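You operate a simulated robot arm through the tools that you are given. There is no shell and no other tool.

You are at the controls of a simulated robot arm. One attempt, no reset.

## Task
Wash the bush named on the wash card clean in the parts washer, then switch it off.
Fine: run it with the lid shut; leave the bush inside and the lid shut; the other bushes stay. Where these are worked on the way, their far stop is far enough and under half their travel is too little: green switch.

Only the result counts: the job must be done as asked and must still hold three seconds after the hand-in. Knocking over, shifting, dropping, spilling or breaking anything else fails it. Lids that push on must go on centred and level and be pressed home; caps that screw on are set level and turned clockwise until they are tight.

## Robot
A 7-joint arm with a fingered hand, fixed in place. Base frame: the origin is at the foot of the arm, x ahead of it, y to its left, z up; the work surface is at about z = 0.86. Lengths are in m, angles in rad, forces in N, time in s.
With the tool pointing down near the work surface it reaches from about 0.1 to 0.74 m from the base axis. Its first joint turns from -1.204 to 3.002 rad. Payload 3.4 kg.
Tool frame: the origin (TCP) lies between the finger pads and is the grasp point; the fingertips stand 0.039 m ahead of it; z points along the fingers, y is the line along which they close. Largest opening 0.18 m; the body of the gripper starts 0.111 m behind the TCP. The gripper is a hand of 3 fingers: y runs from the thumb to the fingers, the wrist lies at [0, 0, -0.262] in the tool frame, and closing takes about 1.5 s.
Orientation is that of the tool frame in the base frame, as a unit quaternion [x, y, z, w]. With the fingers straight down and closing along the base's y, the tool's x points along the base's -x, its y along +y and its z along -z.

## Interface
- The arm moves only by the tool arm_command. Its argument "deltas" is a list of rows, each a list of 3 entries, a list of its own where there are three numbers: the opening, from 0 (shut) to 1 (fully open), then the shift along the base's x, y, z in units of 25 mm (1.0 is 25 mm), then the turn, a rotation vector about the base's x, y, z in units of 8 degrees (1.0 is 8 degrees). In form: [[claw, [dx, dy, dz], [ax, ay, az]], ...]. A call has 1 to 20 rows; each row shifts and turns the commanded pose from where the row before left it. A call with a number of a shift or a turn outside -1 to 1 is refused whole. Each row takes 0.2 s and may step no farther than 0.05 m and 0.15 rad from the row before; otherwise, or with a gripper value out of range, the whole call is refused. A pose out of reach is approached as far as the arm can. The call stops where the force on the tool passes 40 N (or 10 N more than at its start, if that is more) or the arm is blocked; 0.2 s more then pass. The fingers move at their own pace (about 0.072 m/s each) and stop on an object; they squeeze with about 31 N. The grip force told is the motor's: it shows also when the fingers shut on nothing. Time passes only in rows, and 0.2 s behind the last, so rows that do not move let the fingers close. It gives the time, the measured TCP pose, the force on the tool (base axes), the opening and the grip force at its end, in the units of the frame above (readings bear some noise), with the torque about the TCP (base axes, N m) and any sound that the robot's microphone picked up.
- Cameras (640 x 400 px; columns grow to the right, rows downward): "scene" is fixed at [0.2053, -0.6518, 1.524]; the picture's right is [0.69, -0.72, 0.00], its down [-0.47, -0.44, -0.77] and it looks along [0.55, 0.53, -0.64] (base axes); focal length 343 px, centre (320, 200). "wrist" rides on the gripper at [0.063, -0.036, -0.128] in the tool frame; the picture's right is [0.50, 0.87, 0.00], its down [-0.75, 0.44, -0.49] and it looks along [-0.43, 0.25, 0.87] (tool axes); focal length 226 px, centre (320, 200). There is no depth. A picture from a camera that has moved, and an enlarged one, comes with that camera's place and axes in the base frame and with its lens. The place of the scene camera against the robot may be out by one fixed shift of up to 0.025 m in any direction.
- capture(camera): a new picture of that camera. The clock stands still meanwhile.
- lift_body(by): slides the trunk up (or, below 0, down) by that many m; the arm rides with it, the base frame stays. It gives what a move gives, with no picture.
- preshape(shape): the hand has 3 fingers and takes this shape, open, in about a second: jaw (thumb against the fingers, like two jaws); tri (thumb and two fingers); tip (a fingertip pinch); poke (one finger out to press); point (the index stretched); flat (the hand flat); cup (the hand cupped); fist (a fist). The gripper value then closes the fingers along that shape, each until it touches; the sizes above hold for jaw. It gives what a move gives, with no picture.
- close_up(camera, box): a new picture of the part [left, top, right, bottom] of that camera's present view, enlarged. The clock stands still meanwhile.
- close_job(): hands the job in; it is judged then, once.

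Places have to be worked out from the pictures, the camera data and where the tool is seen. Open the gripper and draw the arm clear of the work before you hand the job in, unless the task says otherwise.

The tools are called as a command line: name --argument value ..., lists and objects as JSON in quotes. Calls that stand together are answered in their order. arm_command: Moves the arm, as the interface text tells. Its arguments: {"type":"object","properties":{"deltas":{"type":"array","items":{"type":"array"}}},"required":["deltas"]} The other tools are called the same way: lift_body (by) slides the trunk up or down; preshape (shape) gives the hand a shape; capture (camera) takes a picture; close_up (camera, box) takes an enlarged picture of a part of a camera's view; close_job () hands the job in.

At the start:

```text
t: 0.0
eef_pos: [0.4584, -0.3749, 1.2651]
ee_rot: [0.001, 1.0, 0.0, 0.001]
ft_force: [0.3, 0.7, 0.2]
torque: [-0.02, -0.04, 0.0]
grip_width: 0.18
gripper_force: 0.0
shape: jaw
trunk travel left (down, up): [-0.4, 0.142]
```

scene: 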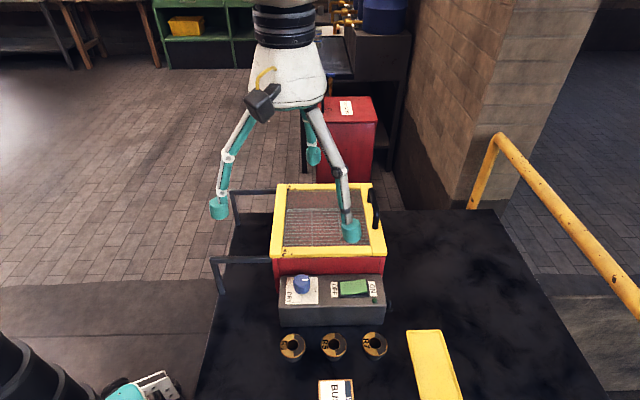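
wrist: 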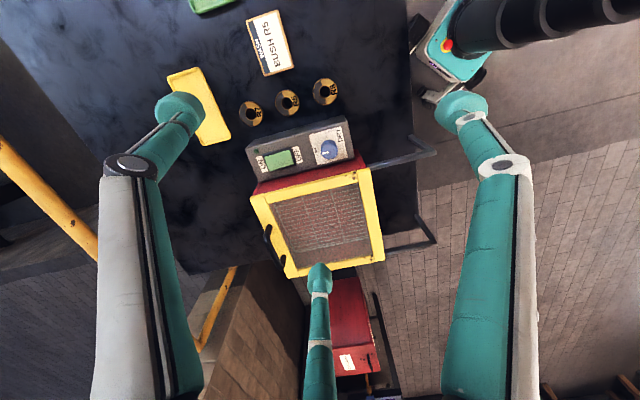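

The pictures show a parts washer with a lid, a knob, a green switch, three bushes and a card. I take enlarged views to read the labels.

close_up --camera "scene" --box '[200, 160, 420, 300]'

close_up --camera "scene" --box '[260, 260, 420, 400]'

close_up --camera "wrist" --box '[220, 60, 380, 180]'

close_up --camera "wrist" --box '[230, 120, 450, 290]'

close_up --camera "wrist" --box '[220, 0, 320, 90]'

```text
2.86 times, centred on (310, 230) of scene
camera zoom: at [0.2053, -0.6518, 1.524], right [0.69, -0.72, 0.0], down [-0.47, -0.44, -0.77], along [0.55, 0.53, -0.64], focal length 980 px, centre (349, 114)
```

zoom: 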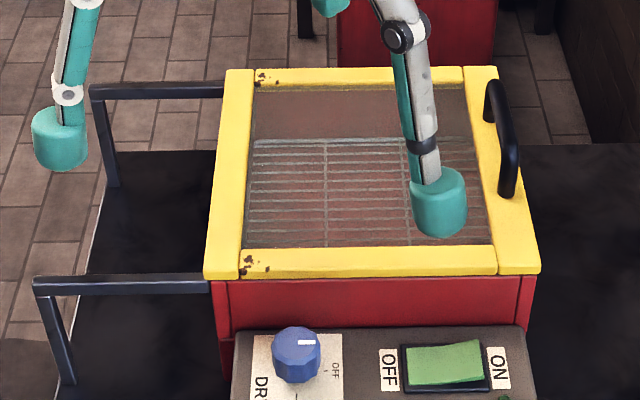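

```text
2.86 times, centred on (340, 330) of scene
camera zoom: at [0.2053, -0.6518, 1.524], right [0.69, -0.72, 0.0], down [-0.47, -0.44, -0.77], along [0.55, 0.53, -0.64], focal length 980 px, centre (263, -171)
```

zoom: 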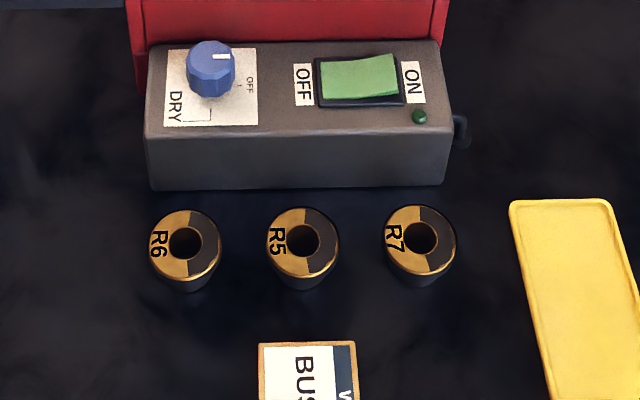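

```text
3.33 times, centred on (300, 120) of wrist
camera zoom: at [0.3954, -0.411, 1.3944], right [-0.5, 0.87, 0.0], down [0.75, 0.43, 0.49], along [0.43, 0.25, -0.87], focal length 754 px, centre (387, 467)
```

zoom: 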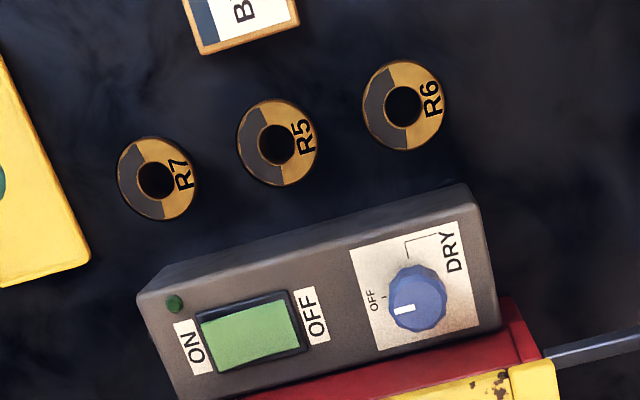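

```text
2.35 times, centred on (340, 205) of wrist
camera zoom: at [0.3954, -0.411, 1.3944], right [-0.5, 0.87, 0.0], down [0.75, 0.43, 0.49], along [0.43, 0.25, -0.87], focal length 532 px, centre (273, 188)
```

zoom: 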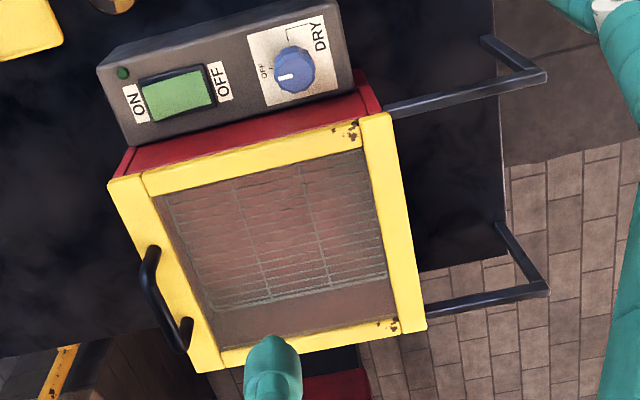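

```text
4.44 times, centred on (270, 45) of wrist
camera zoom: at [0.3954, -0.411, 1.3944], right [-0.5, 0.87, 0.0], down [0.75, 0.43, 0.49], along [0.43, 0.25, -0.87], focal length 1005 px, centre (542, 889)
```

zoom: 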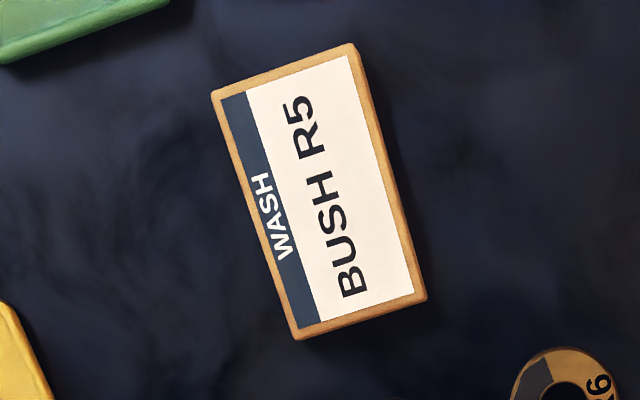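

The card reads "WASH BUSH R5", so the bush is the middle one at about (0.48, -0.44). I shift the hand sideways to get a second wrist view and triangulate heights, and to see how the lid opens.

arm_command --deltas '[[1, [0.8, -0.8, 0], [0, 0, 0]], [1, [0.8, -0.8, 0], [0, 0, 0]], [1, [0.8, -0.8, 0], [0, 0, 0]], [1, [0.8, -0.8, 0], [0, 0, 0]], [1, [0, 0, 0], [0, 0, 0]]]'

capture --camera "wrist"

capture --camera "scene"

```text
t: 1.2
eef_pos: [0.5351, -0.4532, 1.2687]
ee_rot: [0.001, 1.0, -0.002, 0.001]
ft_force: [-0.2, 0.4, -0.2]
torque: [-0.03, -0.03, 0.02]
grip_width: 0.18
gripper_force: 0.0
shape: jaw
trunk travel left (down, up): [-0.4, 0.142]
```

```text
taken
camera wrist: at [0.4727, -0.4873, 1.3959], right [-0.5, 0.87, 0.0], down [0.75, 0.44, 0.49], along [0.43, 0.24, -0.87], focal length 226 px, centre (320, 200)
```

wrist: 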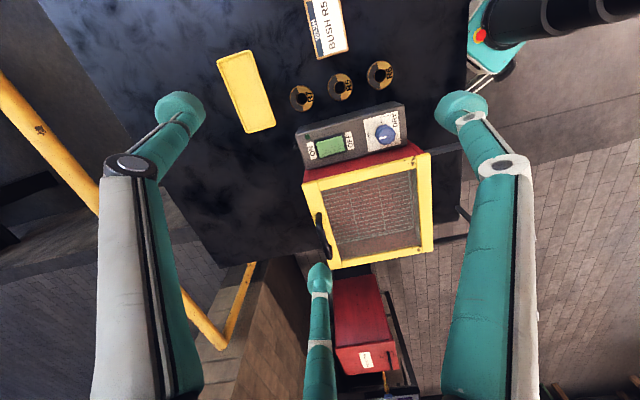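

```text
taken
```

scene: 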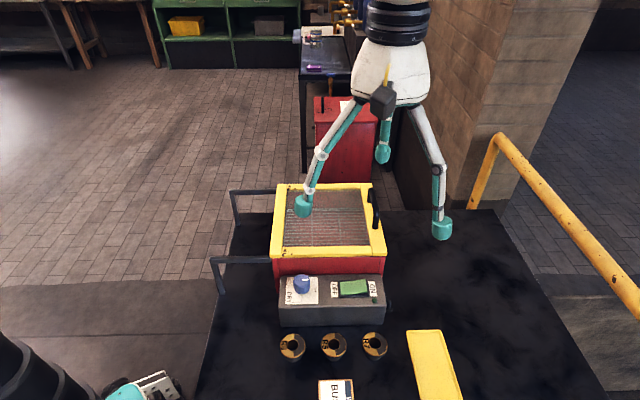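

Both views now differ by a known baseline. I enlarge the wrist picture for precise pixel readings of lid, rails, handle, panel and bushes.

close_up --camera "wrist" --box '[280, 120, 480, 280]'

close_up --camera "wrist" --box '[270, 50, 430, 178]'

close_up --camera "scene" --box '[200, 170, 400, 310]'

```text
2.50 times, centred on (380, 200) of wrist
camera zoom: at [0.4727, -0.4873, 1.3959], right [-0.5, 0.87, 0.0], down [0.75, 0.44, 0.49], along [0.43, 0.24, -0.87], focal length 565 px, centre (170, 200)
```

zoom: 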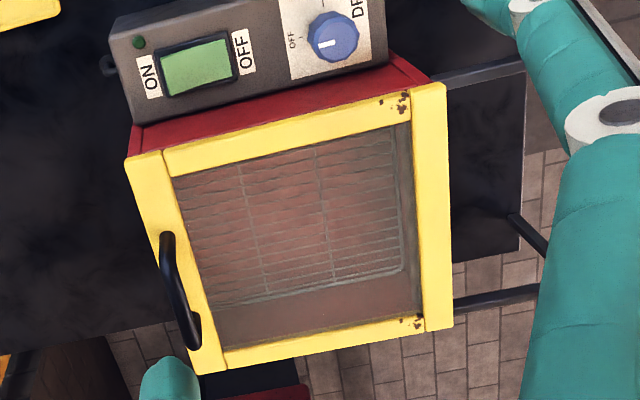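

```text
3.12 times, centred on (350, 114) of wrist
camera zoom: at [0.4727, -0.4873, 1.3959], right [-0.5, 0.87, 0.0], down [0.75, 0.44, 0.49], along [0.43, 0.24, -0.87], focal length 706 px, centre (226, 469)
```

zoom: 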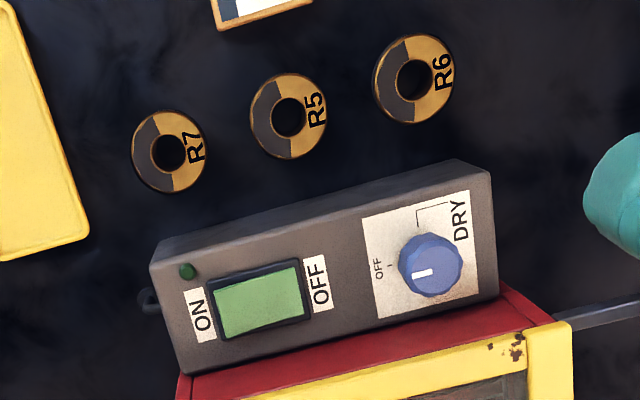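

```text
2.86 times, centred on (300, 240) of scene
camera zoom: at [0.2053, -0.6518, 1.524], right [0.69, -0.72, 0.0], down [-0.47, -0.44, -0.77], along [0.55, 0.53, -0.64], focal length 980 px, centre (377, 86)
```

zoom: 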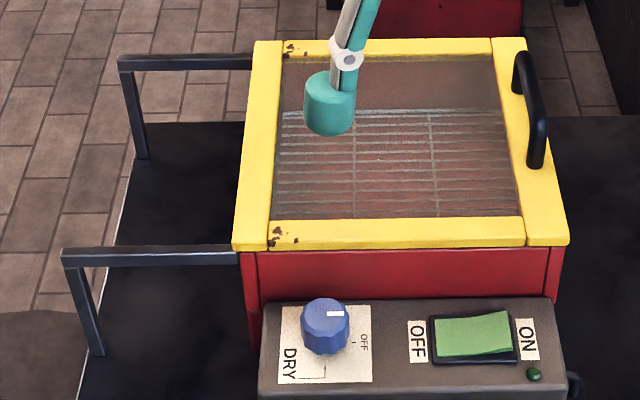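

Triangulation gives bush tops at z≈0.902 (R5 at about (0.476, -0.441)) and the lid top at about z≈1.005, centred near (0.65, -0.256). The handle bar is near (0.73, -0.33). I close the fingers in the air to see how the hand looks when shut.

arm_command --deltas '[[0.3, [0, 0, 0], [0, 0, 0]], [0.3, [0, 0, 0], [0, 0, 0]], [0.3, [0, 0, 0], [0, 0, 0]], [0.3, [0, 0, 0], [0, 0, 0]], [0.3, [0, 0, 0], [0, 0, 0]], [0.3, [0, 0, 0], [0, 0, 0]]]'

capture --camera "wrist"

close_up --camera "scene" --box '[260, 0, 500, 250]'

```text
t: 2.6
eef_pos: [0.5379, -0.4523, 1.2667]
ee_rot: [0.001, 1.0, -0.002, 0.0]
ft_force: [0.2, -0.4, -0.6]
torque: [0.01, -0.01, -0.01]
grip_width: 0.0544
gripper_force: 0.1
shape: jaw
trunk travel left (down, up): [-0.4, 0.142]
```

```text
taken
camera wrist: at [0.4739, -0.4871, 1.3953], right [-0.5, 0.87, 0.0], down [0.75, 0.44, 0.49], along [0.43, 0.24, -0.87], focal length 226 px, centre (320, 200)
```

wrist: 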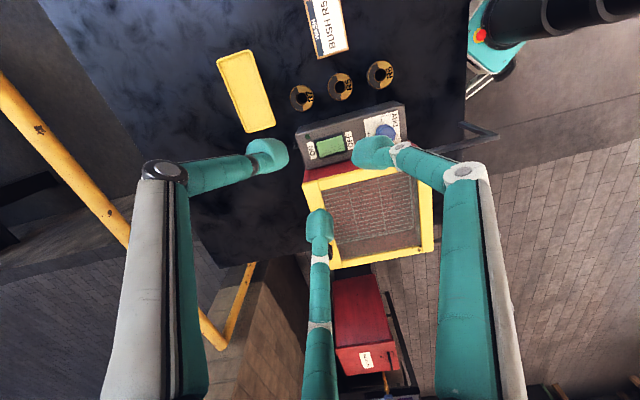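

```text
1.60 times, centred on (380, 125) of scene
camera zoom: at [0.2053, -0.6518, 1.524], right [0.69, -0.72, 0.0], down [-0.47, -0.44, -0.77], along [0.55, 0.53, -0.64], focal length 549 px, centre (224, 320)
```

zoom: 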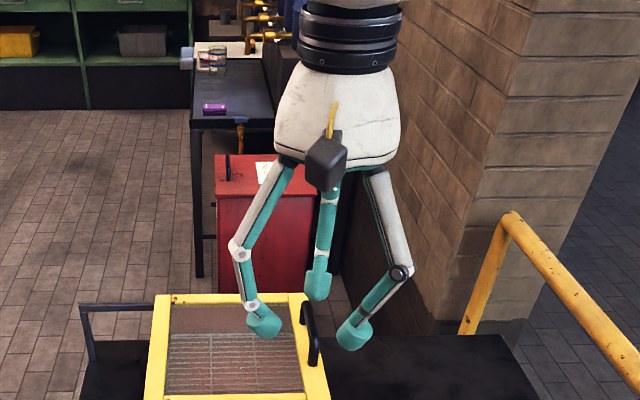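

At 0.3 the three tips sit on a radius of about 4 cm around the TCP, so this works as a centring three-finger grip. I yaw the hand by +45° so its closing line crosses the handle, and look from there.

arm_command --deltas '[[0.4, [0, 0, 0], [0, 0, 0.9375]], [0.4, [0, 0, 0], [0, 0, 0.9375]], [0.4, [0, 0, 0], [0, 0, 0.9375]], [0.4, [0, 0, 0], [0, 0, 0.9375]], [0.4, [0, 0, 0], [0, 0, 0.9375]], [0.4, [0, 0, 0], [0, 0, 0.9375]], [0.4, [0.5, 0.4, 0], [0, 0, 0]], [0.4, [0.5, 0.4, 0], [0, 0, 0]], [0.4, [0.5, 0.4, 0], [0, 0, 0]], [0.4, [0.5, 0.4, 0], [0, 0, 0]], [0.4, [0.5, 0.4, 0], [0, 0, 0]], [0.4, [0.5, 0.4, 0], [0, 0, 0]], [0.4, [0, 0, 0], [0, 0, 0]]]'

capture --camera "wrist"

capture --camera "scene"

```text
t: 5.4
eef_pos: [0.6114, -0.3911, 1.269]
ee_rot: [-0.382, 0.924, -0.001, 0.002]
ft_force: [-0.7, 0.0, -0.8]
torque: [-0.01, -0.01, -0.01]
grip_width: 0.0715
gripper_force: 0.0
shape: jaw
trunk travel left (down, up): [-0.4, 0.142]
```

```text
taken
camera wrist: at [0.5914, -0.4607, 1.3971], right [-0.97, 0.26, 0.0], down [0.22, 0.84, 0.49], along [0.13, 0.47, -0.87], focal length 226 px, centre (320, 200)
```

wrist: 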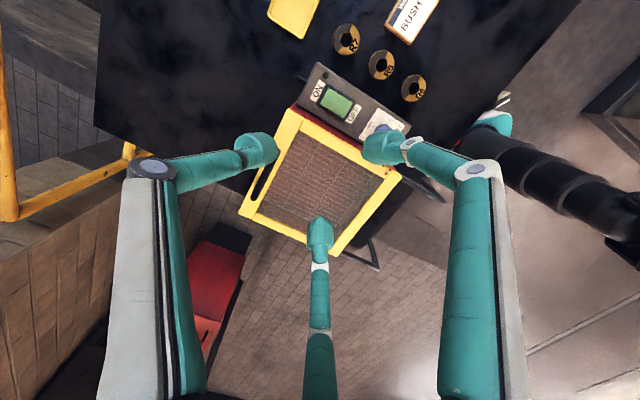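

```text
taken
```

scene: 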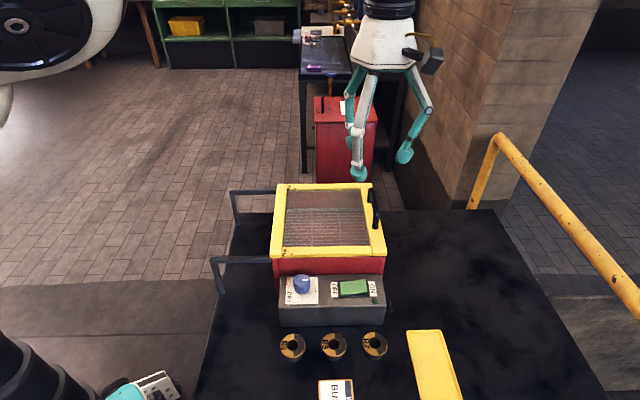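

The hand is yawed properly. Now I tilt it outward (toward the handle side) by 24° and move above the handle.

arm_command --deltas '[[0.4, [0.6, 0.45, -0.4], [-0.354, -0.354, 0]], [0.4, [0.6, 0.45, -0.4], [-0.354, -0.354, 0]], [0.4, [0.6, 0.45, -0.4], [-0.354, -0.354, 0]], [0.4, [0.6, 0.45, -0.4], [-0.354, -0.354, 0]], [0.4, [0.6, 0.45, -0.4], [-0.354, -0.354, 0]], [0.4, [0.6, 0.45, -0.4], [-0.354, -0.354, 0]], [0.4, [0, 0, 0], [0, 0, 0]], [0.4, [0, 0, 0], [0, 0, 0]]]'

capture --camera "wrist"

capture --camera "scene"

```text
t: 7.2
eef_pos: [0.7016, -0.3231, 1.206]
ee_rot: [-0.373, 0.904, -0.193, 0.082]
ft_force: [-0.4, 0.4, 0.3]
torque: [-0.02, -0.05, 0.0]
grip_width: 0.0716
gripper_force: 0.1
shape: jaw
trunk travel left (down, up): [-0.4, 0.142]
```

```text
taken
camera wrist: at [0.6436, -0.3534, 1.3386], right [-0.91, 0.21, -0.36], down [0.11, 0.96, 0.27], along [0.4, 0.21, -0.89], focal length 226 px, centre (320, 200)
```

wrist: 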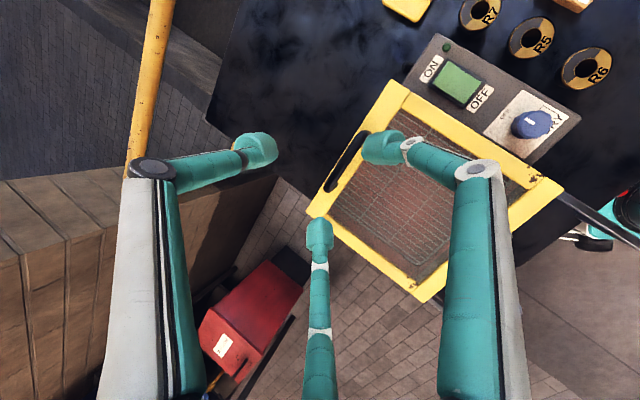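

```text
taken
```

scene: 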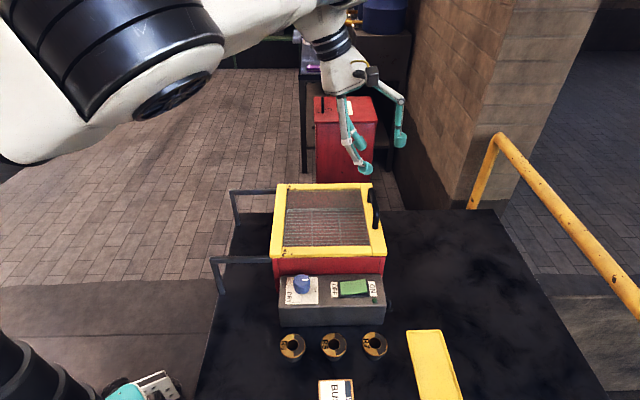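

The tilt works and the arm follows. I zoom on the handle to fix its exact place.

close_up --camera "wrist" --box '[290, 70, 450, 240]'

close_up --camera "wrist" --box '[400, 0, 640, 150]'

close_up --camera "scene" --box '[330, 140, 420, 260]'

```text
2.35 times, centred on (370, 155) of wrist
camera zoom: at [0.6436, -0.3534, 1.3386], right [-0.91, 0.21, -0.36], down [0.11, 0.96, 0.27], along [0.4, 0.21, -0.89], focal length 532 px, centre (202, 306)
```

zoom: 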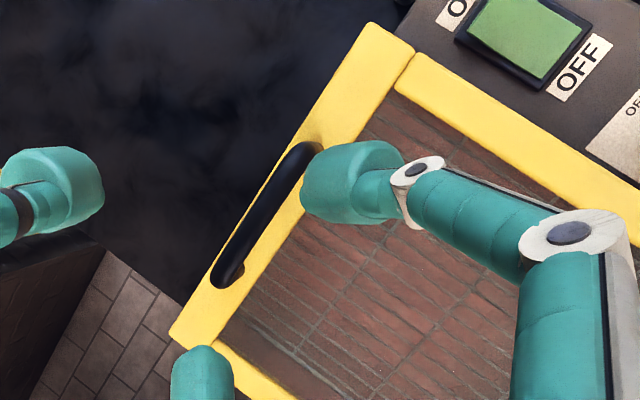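

```text
2.67 times, centred on (520, 75) of wrist
camera zoom: at [0.6436, -0.3534, 1.3386], right [-0.91, 0.21, -0.36], down [0.11, 0.96, 0.27], along [0.4, 0.21, -0.89], focal length 603 px, centre (-213, 533)
```

zoom: 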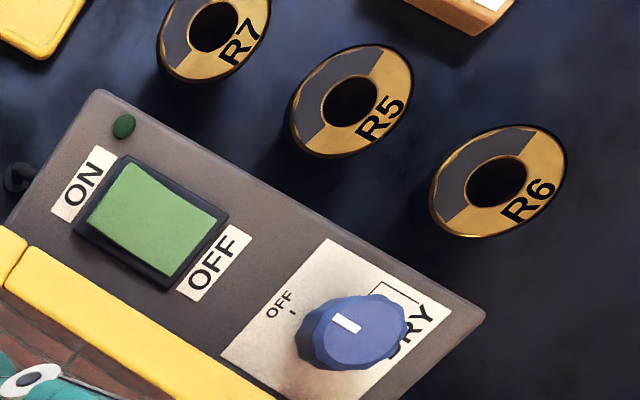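

```text
3.33 times, centred on (375, 200) of scene
camera zoom: at [0.2053, -0.6518, 1.524], right [0.69, -0.72, 0.0], down [-0.47, -0.44, -0.77], along [0.55, 0.53, -0.64], focal length 1144 px, centre (137, 200)
```

zoom: 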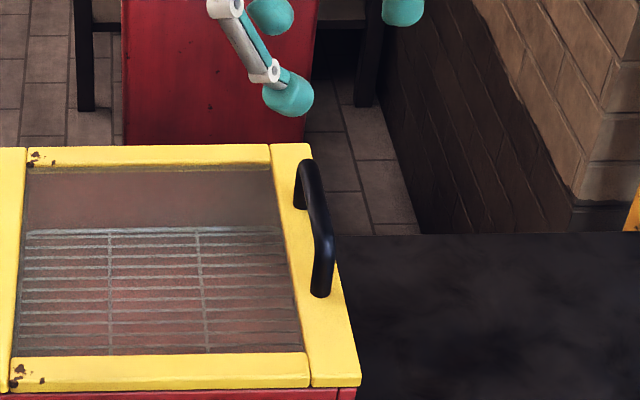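

The handle bar's centre is about (0.732, -0.331, 1.025), running along the washer's depth. I reduce the tilt to 12° and check the arm still reaches just above it.

arm_command --deltas '[[0.3, [0.3, 0, -0.6], [0.265, 0.265, 0]], [0.3, [0.3, 0, -0.6], [0.265, 0.265, 0]], [0.3, [0.3, 0, -0.6], [0.265, 0.265, 0]], [0.3, [0.2, -0.2, -0.6], [0.265, 0.265, 0]], [0.3, [0, 0, -0.6], [0, 0, 0]], [0.3, [0, 0, 0], [0, 0, 0]], [0.3, [0, 0, 0], [0, 0, 0]]]'

capture --camera "wrist"

close_up --camera "scene" --box '[300, 100, 440, 260]'

```text
t: 8.8
eef_pos: [0.7256, -0.3292, 1.133]
ee_rot: [-0.379, 0.919, -0.097, 0.043]
ft_force: [-0.3, -1.3, 0.8]
torque: [-0.02, 0.01, 0.0]
grip_width: 0.0544
gripper_force: 0.1
shape: jaw
trunk travel left (down, up): [-0.4, 0.142]
```

```text
taken
camera wrist: at [0.6863, -0.378, 1.2662], right [-0.95, 0.25, -0.19], down [0.16, 0.91, 0.39], along [0.27, 0.34, -0.9], focal length 226 px, centre (320, 200)
```

wrist: 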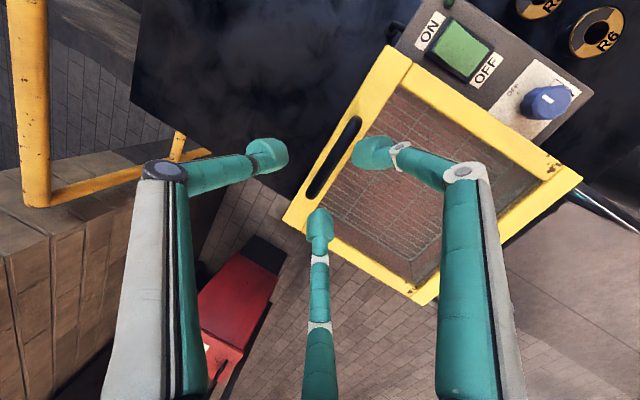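

```text
2.50 times, centred on (370, 180) of scene
camera zoom: at [0.2053, -0.6518, 1.524], right [0.69, -0.72, 0.0], down [-0.47, -0.44, -0.77], along [0.55, 0.53, -0.64], focal length 858 px, centre (195, 250)
```

zoom: 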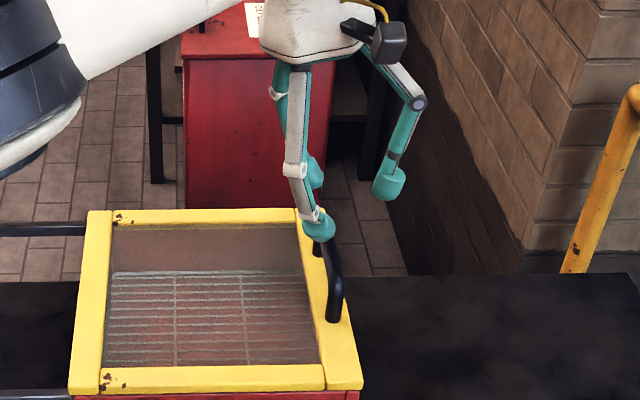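

The bar's centre reads (0.732, -0.330) and the open fingers straddle it. I go straight down to about z≈1.058 so the tips stop just above the lid.

arm_command --deltas '[[0.3, [0.05, 0, -0.75], [0, 0, 0]], [0.3, [0.05, 0, -0.75], [0, 0, 0]], [0.3, [0, 0, -0.75], [0, 0, 0]], [0.3, [0, 0, -0.7], [0, 0, 0]], [0.3, [0, 0, 0], [0, 0, 0]]]'

capture --camera "wrist"

close_up --camera "scene" --box '[300, 130, 420, 260]'

```text
t: 10.0
eef_pos: [0.717, -0.332, 1.0607]
ee_rot: [-0.379, 0.919, -0.098, 0.043]
ft_force: [-0.3, -0.1, 0.8]
torque: [0.01, -0.01, -0.02]
grip_width: 0.0542
gripper_force: 0.0
shape: jaw
out of reach, approached as far as the arm can: row 1, 2, 3, 4
trunk travel left (down, up): [-0.4, 0.142]
```

```text
taken
camera wrist: at [0.6765, -0.3822, 1.1936], right [-0.95, 0.25, -0.19], down [0.16, 0.91, 0.39], along [0.27, 0.34, -0.9], focal length 226 px, centre (320, 200)
```

wrist: 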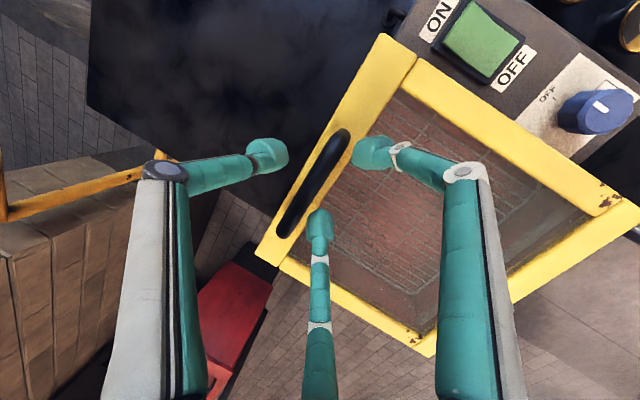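

```text
3.08 times, centred on (360, 195) of scene
camera zoom: at [0.2053, -0.6518, 1.524], right [0.69, -0.72, 0.0], down [-0.47, -0.44, -0.77], along [0.55, 0.53, -0.64], focal length 1056 px, centre (197, 215)
```

zoom: 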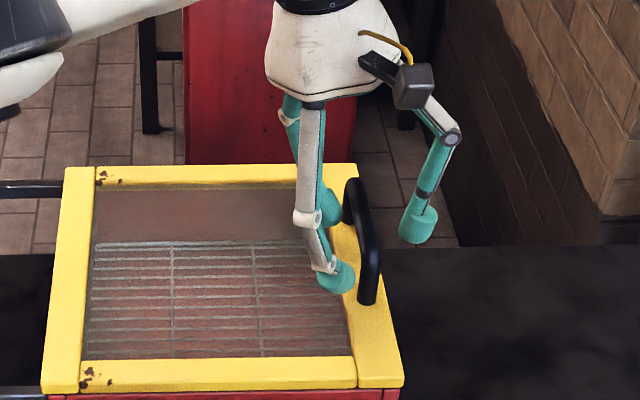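

The arm runs just short of reach going down, meaning the shoulder sits high. I raise the hand, then lower the trunk to gain reach.

arm_command --deltas '[[0.3, [0, 0, 1], [0, 0, 0]], [0.3, [0, 0, 1], [0, 0, 0]], [0.3, [0, 0, 1], [0, 0, 0]], [0.3, [0, 0, 1], [0, 0, 0]], [0.3, [0, 0, 1], [0, 0, 0]], [0.3, [0, 0, 0], [0, 0, 0]]]'

lift_body --by -0.1

capture --camera "scene"

```text
t: 11.4
eef_pos: [0.7156, -0.3334, 1.1854]
ee_rot: [-0.38, 0.919, -0.098, 0.041]
ft_force: [0.8, -0.3, 0.1]
torque: [-0.02, 0.01, -0.03]
grip_width: 0.0544
gripper_force: 0.1
shape: jaw
trunk travel left (down, up): [-0.4, 0.142]
```

```text
t: 12.7
eef_pos: [0.715, -0.3314, 1.0881]
ee_rot: [-0.379, 0.919, -0.098, 0.043]
ft_force: [-0.6, 0.0, 0.6]
torque: [-0.03, 0.02, 0.02]
grip_width: 0.0543
gripper_force: 0.1
shape: jaw
trunk travel left (down, up): [-0.3, 0.242]
```

```text
taken
```

scene: 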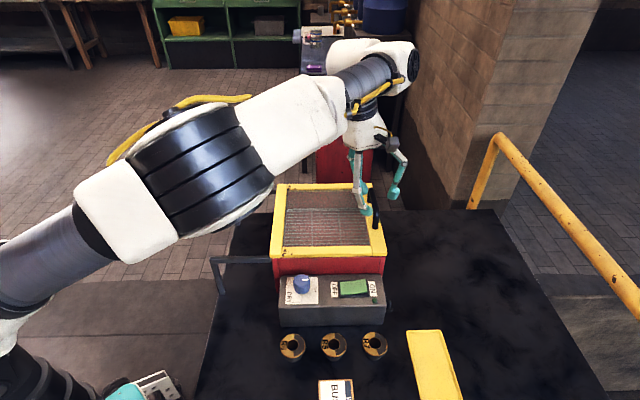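

Trunk lowered by 0.1 m. Now I shift outward to (0.728, -0.327) and down to z≈1.058.

arm_command --deltas '[[0.3, [0.27, 0.1, 0], [0, 0, 0]], [0.3, [0.27, 0.1, 0], [0, 0, 0]], [0.3, [0, 0, -0.6], [0, 0, 0]], [0.3, [0, 0, -0.6], [0, 0, 0]], [0.3, [0, 0, 0], [0, 0, 0]]]'

capture --camera "wrist"

close_up --camera "scene" --box '[300, 130, 420, 260]'

```text
t: 13.9
eef_pos: [0.7286, -0.3273, 1.057]
ee_rot: [-0.379, 0.919, -0.098, 0.043]
ft_force: [0.3, -0.4, -0.3]
torque: [-0.01, 0.03, 0.0]
grip_width: 0.0548
gripper_force: 0.1
shape: jaw
trunk travel left (down, up): [-0.3, 0.242]
```

```text
taken
camera wrist: at [0.6906, -0.3773, 1.1907], right [-0.95, 0.25, -0.18], down [0.16, 0.91, 0.39], along [0.26, 0.34, -0.9], focal length 226 px, centre (320, 200)
```

wrist: 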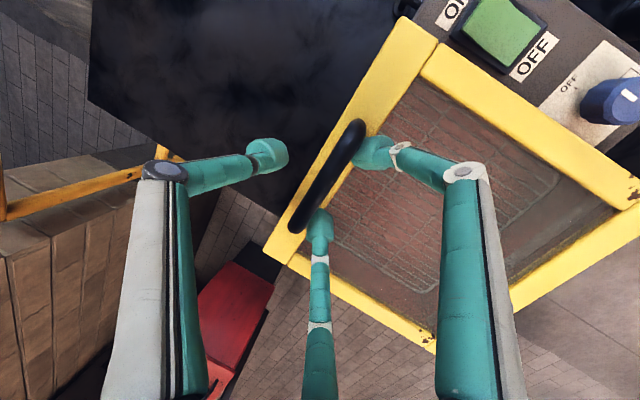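

```text
3.08 times, centred on (360, 195) of scene
camera zoom: at [0.2053, -0.6518, 1.524], right [0.69, -0.72, 0.0], down [-0.47, -0.44, -0.77], along [0.55, 0.53, -0.64], focal length 1056 px, centre (197, 215)
```

zoom: 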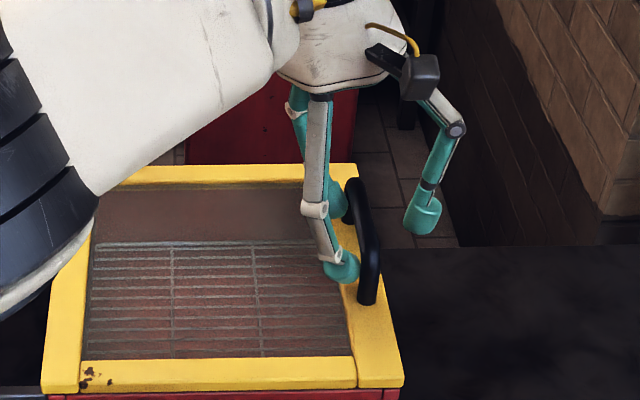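

The bar sits between thumb and fingers. I close on it.

arm_command --deltas '[[0.15, [0, 0, 0], [0, 0, 0]], [0.05, [0, 0, 0], [0, 0, 0]], [0, [0, 0, 0], [0, 0, 0]], [0, [0, 0, 0], [0, 0, 0]], [0, [0, 0, 0], [0, 0, 0]], [0, [0, 0, 0], [0, 0, 0]]]'

capture --camera "wrist"

close_up --camera "scene" --box '[300, 130, 420, 260]'

```text
t: 15.3
eef_pos: [0.7298, -0.3279, 1.0544]
ee_rot: [-0.38, 0.919, -0.098, 0.04]
ft_force: [-1.1, 2.3, -13.6]
torque: [0.03, 0.04, -0.01]
grip_width: 0.0
gripper_force: 30.7
shape: jaw
trunk travel left (down, up): [-0.3, 0.242]
```

```text
taken
camera wrist: at [0.6918, -0.3777, 1.1886], right [-0.95, 0.25, -0.18], down [0.16, 0.91, 0.39], along [0.26, 0.34, -0.9], focal length 226 px, centre (320, 200)
```

wrist: 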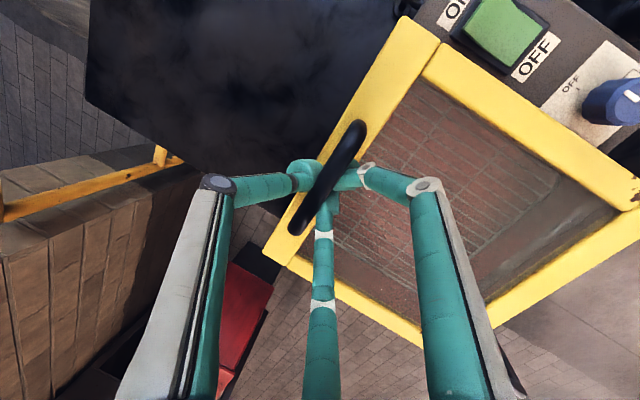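

```text
3.08 times, centred on (360, 195) of scene
camera zoom: at [0.2053, -0.6518, 1.524], right [0.69, -0.72, 0.0], down [-0.47, -0.44, -0.77], along [0.55, 0.53, -0.64], focal length 1056 px, centre (197, 215)
```

zoom: 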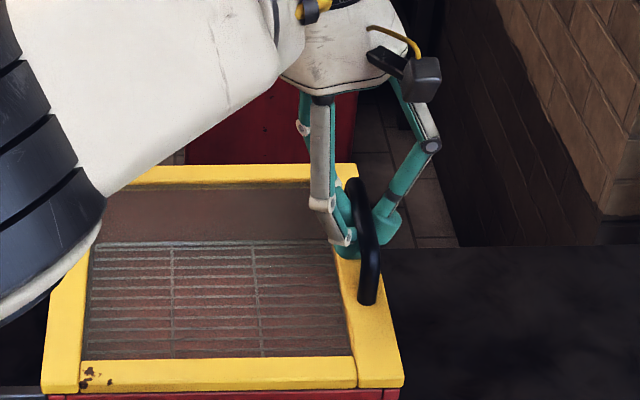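

The tips have closed just under the bar, so the hand hooks the handle. I test a small slide of 10 mm toward the rails (scene-left) while watching the force.

arm_command --deltas '[[0.03, [-0.14, 0.14, -0.05], [0, 0, 0]], [0.03, [-0.14, 0.14, 0], [0, 0, 0]], [0.03, [0, 0, 0], [0, 0, 0]]]'

close_up --camera "scene" --box '[200, 130, 420, 300]'

```text
t: 16.1
eef_pos: [0.7225, -0.3202, 1.0566]
ee_rot: [-0.379, 0.919, -0.098, 0.042]
ft_force: [1.1, -1.4, -0.6]
torque: [-0.05, 0.0, -0.03]
grip_width: 0.0053
gripper_force: 0.0
shape: jaw
trunk travel left (down, up): [-0.3, 0.242]
```

```text
2.35 times, centred on (310, 215) of scene
camera zoom: at [0.2053, -0.6518, 1.524], right [0.69, -0.72, 0.0], down [-0.47, -0.44, -0.77], along [0.55, 0.53, -0.64], focal length 808 px, centre (344, 165)
```

zoom: 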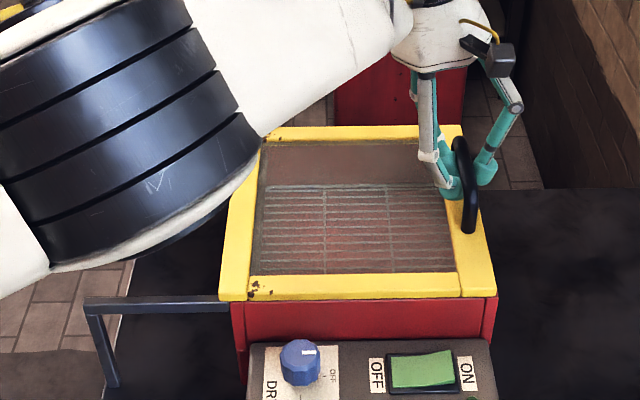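

The lid slides freely toward the rails (its right edge has moved inward of the box, force ~1 N). I keep sliding it open.

arm_command --deltas '[[0.03, [-0.3, 0.3, 0], [0, 0, 0]], [0.03, [-0.4, 0.4, 0], [0, 0, 0]], [0.03, [-0.4, 0.4, 0], [0, 0, 0]], [0.03, [-0.4, 0.4, 0], [0, 0, 0]], [0.03, [-0.4, 0.4, 0], [0, 0, 0]], [0.03, [-0.4, 0.4, 0], [0, 0, 0]], [0.03, [-0.4, 0.4, 0], [0, 0, 0]], [0.03, [0, 0, 0], [0, 0, 0]]]'

capture --camera "scene"

```text
t: 17.9
eef_pos: [0.6539, -0.2542, 1.0544]
ee_rot: [-0.38, 0.919, -0.098, 0.041]
ft_force: [1.1, 0.4, 0.3]
torque: [0.0, 0.04, 0.0]
grip_width: 0.0057
gripper_force: 0.0
shape: jaw
trunk travel left (down, up): [-0.3, 0.242]
```

```text
taken
```

scene: 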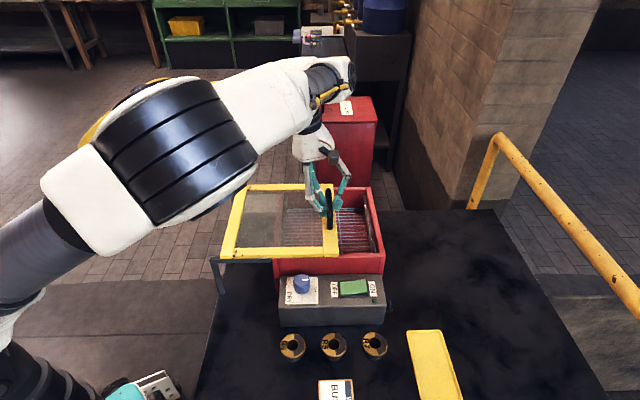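

The lid is about 10 cm open and sliding smoothly. I carry on by another 8–9 cm.

arm_command --deltas '[[0.03, [-0.4, 0.4, 0], [0, 0, 0]], [0.03, [-0.4, 0.4, 0], [0, 0, 0]], [0.03, [-0.4, 0.4, 0], [0, 0, 0]], [0.03, [-0.4, 0.4, 0], [0, 0, 0]], [0.03, [-0.4, 0.4, 0], [0, 0, 0]], [0.03, [-0.4, 0.4, 0], [0, 0, 0]], [0.03, [0, 0, 0], [0, 0, 0]]]'

capture --camera "scene"

capture --camera "wrist"

```text
t: 19.5
eef_pos: [0.5956, -0.1938, 1.0558]
ee_rot: [-0.38, 0.919, -0.098, 0.041]
ft_force: [0.4, -0.4, -0.4]
torque: [0.02, 0.01, 0.03]
grip_width: 0.0053
gripper_force: 0.1
shape: jaw
trunk travel left (down, up): [-0.3, 0.242]
```

```text
taken
```

scene: 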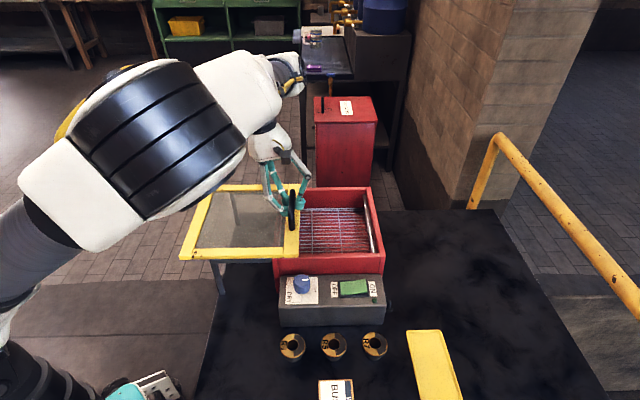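

```text
taken
camera wrist: at [0.5566, -0.2427, 1.189], right [-0.95, 0.25, -0.18], down [0.16, 0.91, 0.39], along [0.26, 0.34, -0.9], focal length 226 px, centre (320, 200)
```

wrist: 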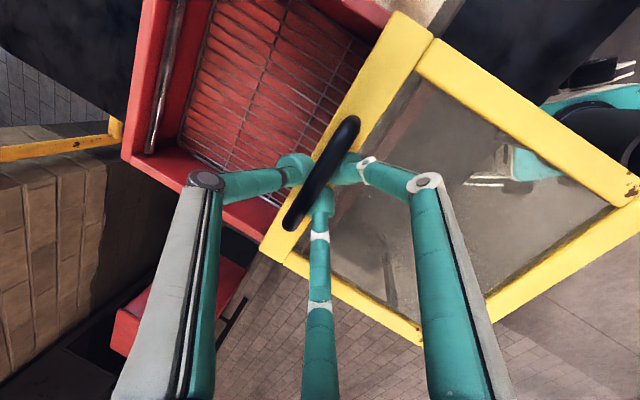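

About 19 cm open. I try a little further to gain room, stopping if it meets its end stop.

arm_command --deltas '[[0.03, [-0.3, 0.3, 0], [0, 0, 0]], [0.03, [-0.3, 0.3, 0], [0, 0, 0]], [0.03, [0, 0, 0], [0, 0, 0]]]'

capture --camera "scene"

```text
t: 20.3
eef_pos: [0.5813, -0.1801, 1.0551]
ee_rot: [-0.379, 0.919, -0.098, 0.042]
ft_force: [12.9, -9.6, -0.1]
torque: [-0.19, -0.28, 0.06]
grip_width: 0.0105
gripper_force: 0.1
shape: jaw
trunk travel left (down, up): [-0.3, 0.242]
```

```text
taken
```

scene: 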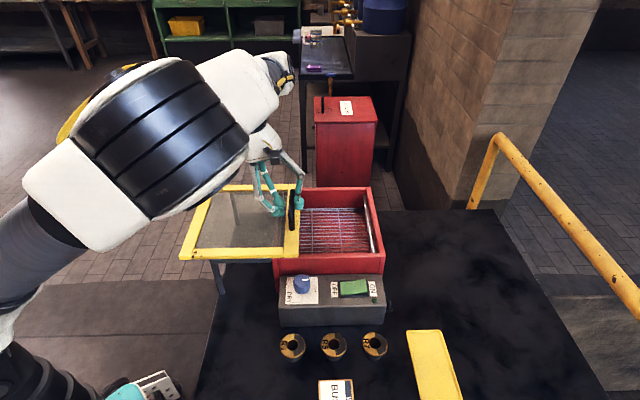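

The lid has met its open stop. I back off slightly, open the fingers and rise clear.

arm_command --deltas '[[0.03, [0.2, -0.2, 0], [0, 0, 0]], [0.3, [0.1, -0.1, 0], [0, 0, 0]], [0.3, [0, 0, 0], [0, 0, 0]], [0.3, [0, 0, 0], [0, 0, 0]], [0.3, [0, 0, 0], [0, 0, 0]], [0.3, [0, 0, 0], [0, 0, 0]], [0.3, [0, 0, 0.5], [0, 0, 0]], [0.3, [0, 0, 1], [0, 0, 0]], [0.3, [0, 0, 1], [0, 0, 0]], [0.3, [0, 0, 1], [0, 0, 0]], [0.3, [0, 0, 1], [0, 0, 0]], [0.4, [0, 0, 1], [0, 0, 0]], [0.4, [0, 0, 0], [0, 0, 0]]]'

capture --camera "wrist"

capture --camera "scene"

```text
t: 23.1
eef_pos: [0.5873, -0.1883, 1.1942]
ee_rot: [-0.379, 0.919, -0.098, 0.041]
ft_force: [-0.1, -0.4, -0.3]
torque: [0.01, 0.0, 0.02]
grip_width: 0.0717
gripper_force: 0.0
shape: jaw
trunk travel left (down, up): [-0.3, 0.242]
```

```text
taken
camera wrist: at [0.5482, -0.2367, 1.3268], right [-0.95, 0.25, -0.18], down [0.16, 0.91, 0.39], along [0.26, 0.34, -0.9], focal length 226 px, centre (320, 200)
```

wrist: 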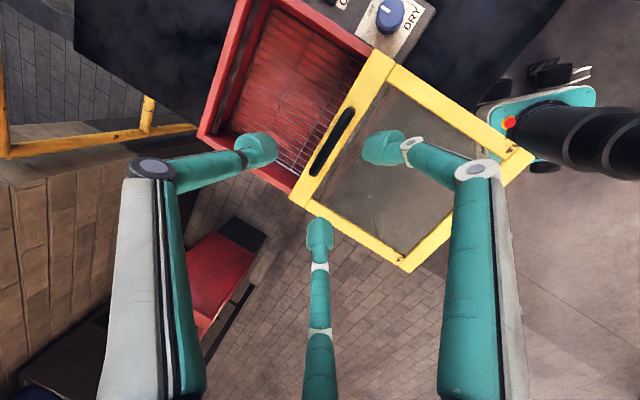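

```text
taken
```

scene: 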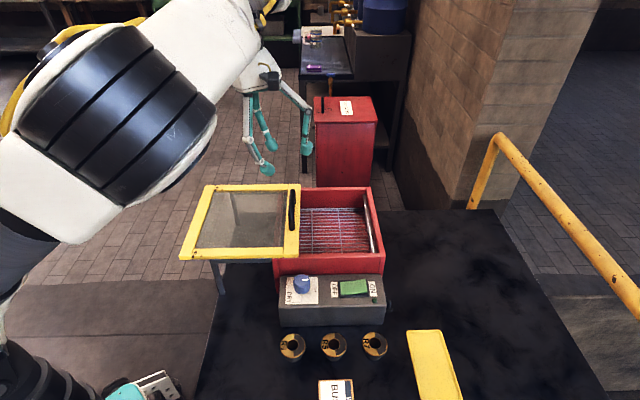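

Lid stays open. I level the hand, turn it so the thumb will come from the card side, and move above R5.

arm_command --deltas '[[0.4, [0, -0.5, 0], [0.53, 0.53, 0]], [0.4, [0, -0.5, 0], [0.53, 0.53, 0]], [0.4, [-0.37, -0.76, 0], [0, 0, -0.9375]], [0.4, [-0.37, -0.76, 0], [0, 0, -0.9375]], [0.4, [-0.37, -0.76, 0], [0, 0, -0.9375]], [0.4, [-0.37, -0.76, 0], [0, 0, -0.9375]], [0.4, [-0.37, -0.76, 0], [0, 0, -0.9375]], [0.4, [-0.37, -0.76, 0], [0, 0, -0.9375]], [0.4, [-0.37, -0.76, 0], [0, 0, -0.9375]], [0.4, [-0.37, -0.76, 0], [0, 0, -0.9375]], [0.4, [-0.37, -0.76, 0], [0, 0, -0.9375]], [0.4, [-0.37, -0.76, 0], [0, 0, -0.9375]], [0.4, [-0.37, -0.76, 0], [0, 0, -0.9375]], [0.4, [-0.37, -0.76, 0], [0, 0, -0.9375]], [0.4, [0, 0, 0], [0, 0, 0]], [0.4, [0, 0, 0], [0, 0, 0]]]'

capture --camera "wrist"

capture --camera "scene"

```text
t: 26.5
eef_pos: [0.4758, -0.437, 1.193]
ee_rot: [0.385, 0.923, -0.003, 0.0]
ft_force: [-0.4, 0.2, 0.3]
torque: [0.02, 0.0, -0.04]
grip_width: 0.0717
gripper_force: 0.1
shape: jaw
trunk travel left (down, up): [-0.3, 0.242]
```

```text
taken
camera wrist: at [0.4066, -0.4173, 1.3212], right [0.26, 0.97, 0.0], down [0.84, -0.23, 0.49], along [0.47, -0.13, -0.87], focal length 226 px, centre (320, 200)
```

wrist: 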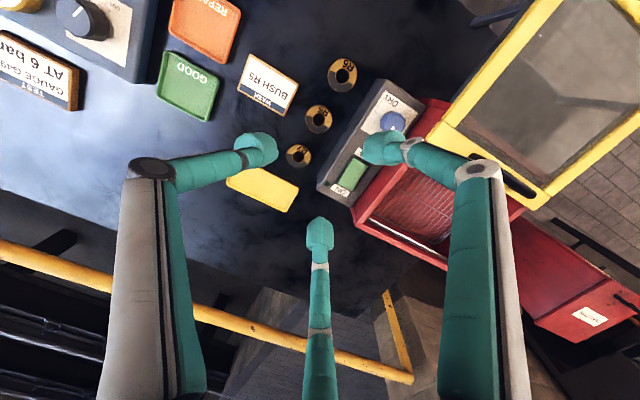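

```text
taken
```

scene: 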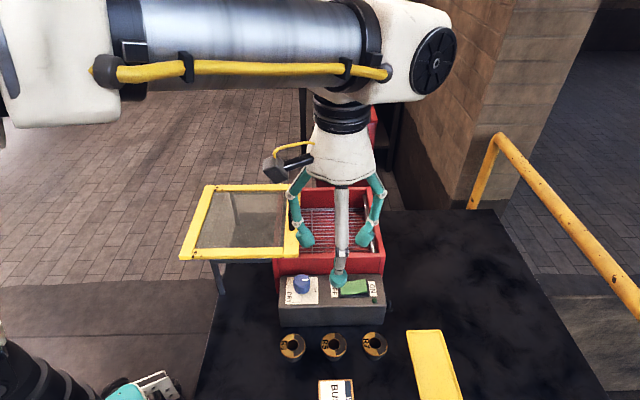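

I take a close-up of R5 from here to refine its centre.

close_up --camera "wrist" --box '[270, 50, 400, 180]'

```text
3.08 times, centred on (335, 115) of wrist
camera zoom: at [0.4066, -0.4173, 1.3212], right [0.26, 0.97, 0.0], down [0.84, -0.23, 0.49], along [0.47, -0.13, -0.87], focal length 696 px, centre (274, 462)
```

zoom: 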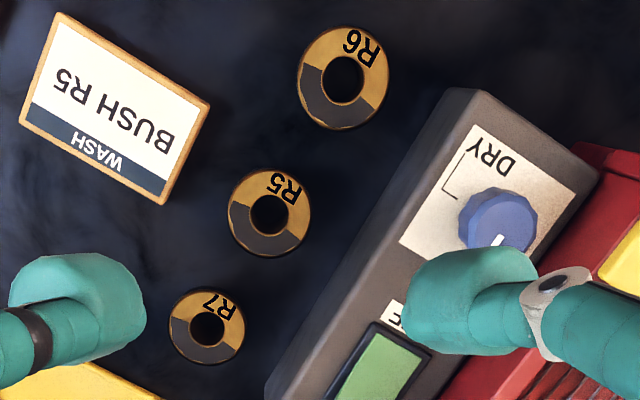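

R5's centre reads (0.476, -0.440) with a diameter of about 47 mm. I narrow the fingers to 0.36 and descend to z≈0.97 first, to check alignment.

arm_command --deltas '[[0.36, [0.02, -0.12, -0.8], [0, 0, 0]], [0.36, [0, 0, -1], [0, 0, 0]], [0.36, [0, 0, -1], [0, 0, 0]], [0.36, [0, 0, -1], [0, 0, 0]], [0.36, [0, 0, -1], [0, 0, 0]], [0.36, [0, 0, -1], [0, 0, 0]], [0.36, [0, 0, -1], [0, 0, 0]], [0.36, [0, 0, -1], [0, 0, 0]], [0.36, [0, 0, -1], [0, 0, 0]], [0.36, [0, 0, 0], [0, 0, 0]]]'

capture --camera "wrist"

close_up --camera "scene" --box '[250, 230, 420, 390]'

```text
t: 28.7
eef_pos: [0.4784, -0.4423, 0.9728]
ee_rot: [0.384, 0.923, -0.003, 0.0]
ft_force: [0.4, -1.0, 0.1]
torque: [-0.01, 0.01, 0.01]
grip_width: 0.0652
gripper_force: 0.1
shape: jaw
trunk travel left (down, up): [-0.3, 0.242]
```

```text
taken
camera wrist: at [0.4077, -0.422, 1.1014], right [0.26, 0.97, 0.0], down [0.84, -0.23, 0.49], along [0.47, -0.13, -0.87], focal length 226 px, centre (320, 200)
```

wrist: 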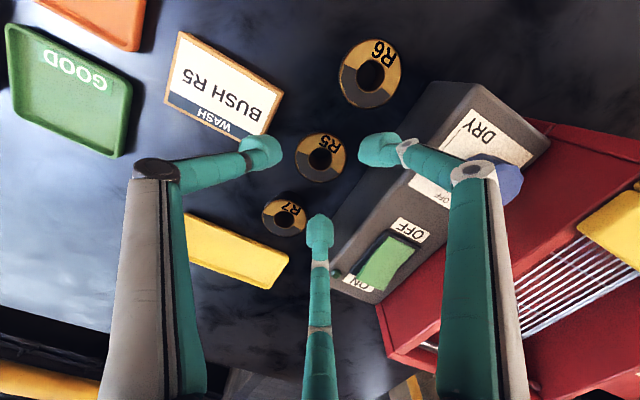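

```text
2.50 times, centred on (335, 310) of scene
camera zoom: at [0.2053, -0.6518, 1.524], right [0.69, -0.72, 0.0], down [-0.47, -0.44, -0.77], along [0.55, 0.53, -0.64], focal length 858 px, centre (282, -75)
```

zoom: 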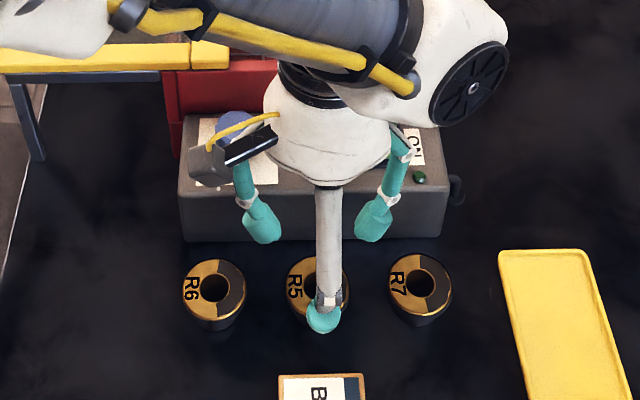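

Well aligned; bush is within about 3 mm of the tool axis. I correct that and descend to z≈0.912, then close.

arm_command --deltas '[[0.36, [-0.11, 0.07, -0.4], [0, 0, 0]], [0.36, [0, 0, -0.7], [0, 0, 0]], [0.36, [0, 0, -0.7], [0, 0, 0]], [0.36, [0, 0, -0.6], [0, 0, 0]], [0.36, [0, 0, 0], [0, 0, 0]], [0.36, [0, 0, 0], [0, 0, 0]]]'

capture --camera "wrist"

close_up --camera "scene" --box '[250, 260, 420, 390]'

```text
t: 30.1
eef_pos: [0.4762, -0.4406, 0.9121]
ee_rot: [0.384, 0.923, -0.002, -0.001]
ft_force: [-0.5, 0.1, -0.4]
torque: [0.0, -0.02, 0.01]
grip_width: 0.0657
gripper_force: 0.0
shape: jaw
trunk travel left (down, up): [-0.3, 0.242]
```

```text
taken
camera wrist: at [0.4059, -0.4195, 1.0411], right [0.26, 0.97, 0.0], down [0.84, -0.23, 0.49], along [0.47, -0.13, -0.87], focal length 226 px, centre (320, 200)
```

wrist: 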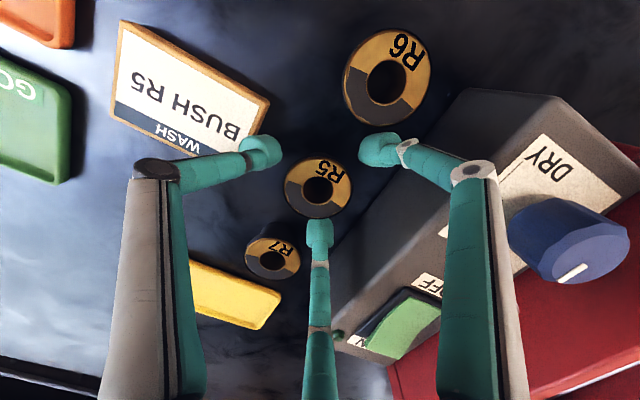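

```text
3.08 times, centred on (335, 325) of scene
camera zoom: at [0.2053, -0.6518, 1.524], right [0.69, -0.72, 0.0], down [-0.47, -0.44, -0.77], along [0.55, 0.53, -0.64], focal length 1056 px, centre (274, -185)
```

zoom: 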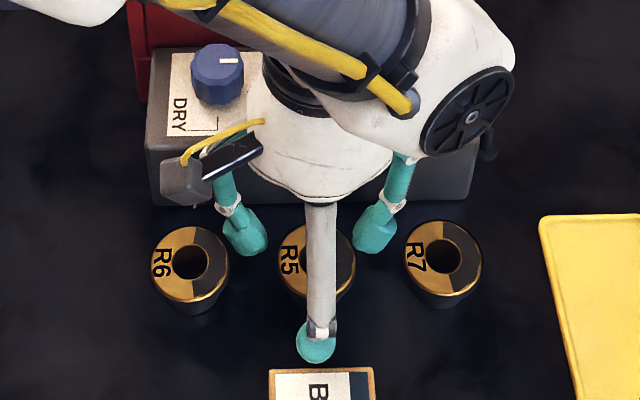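

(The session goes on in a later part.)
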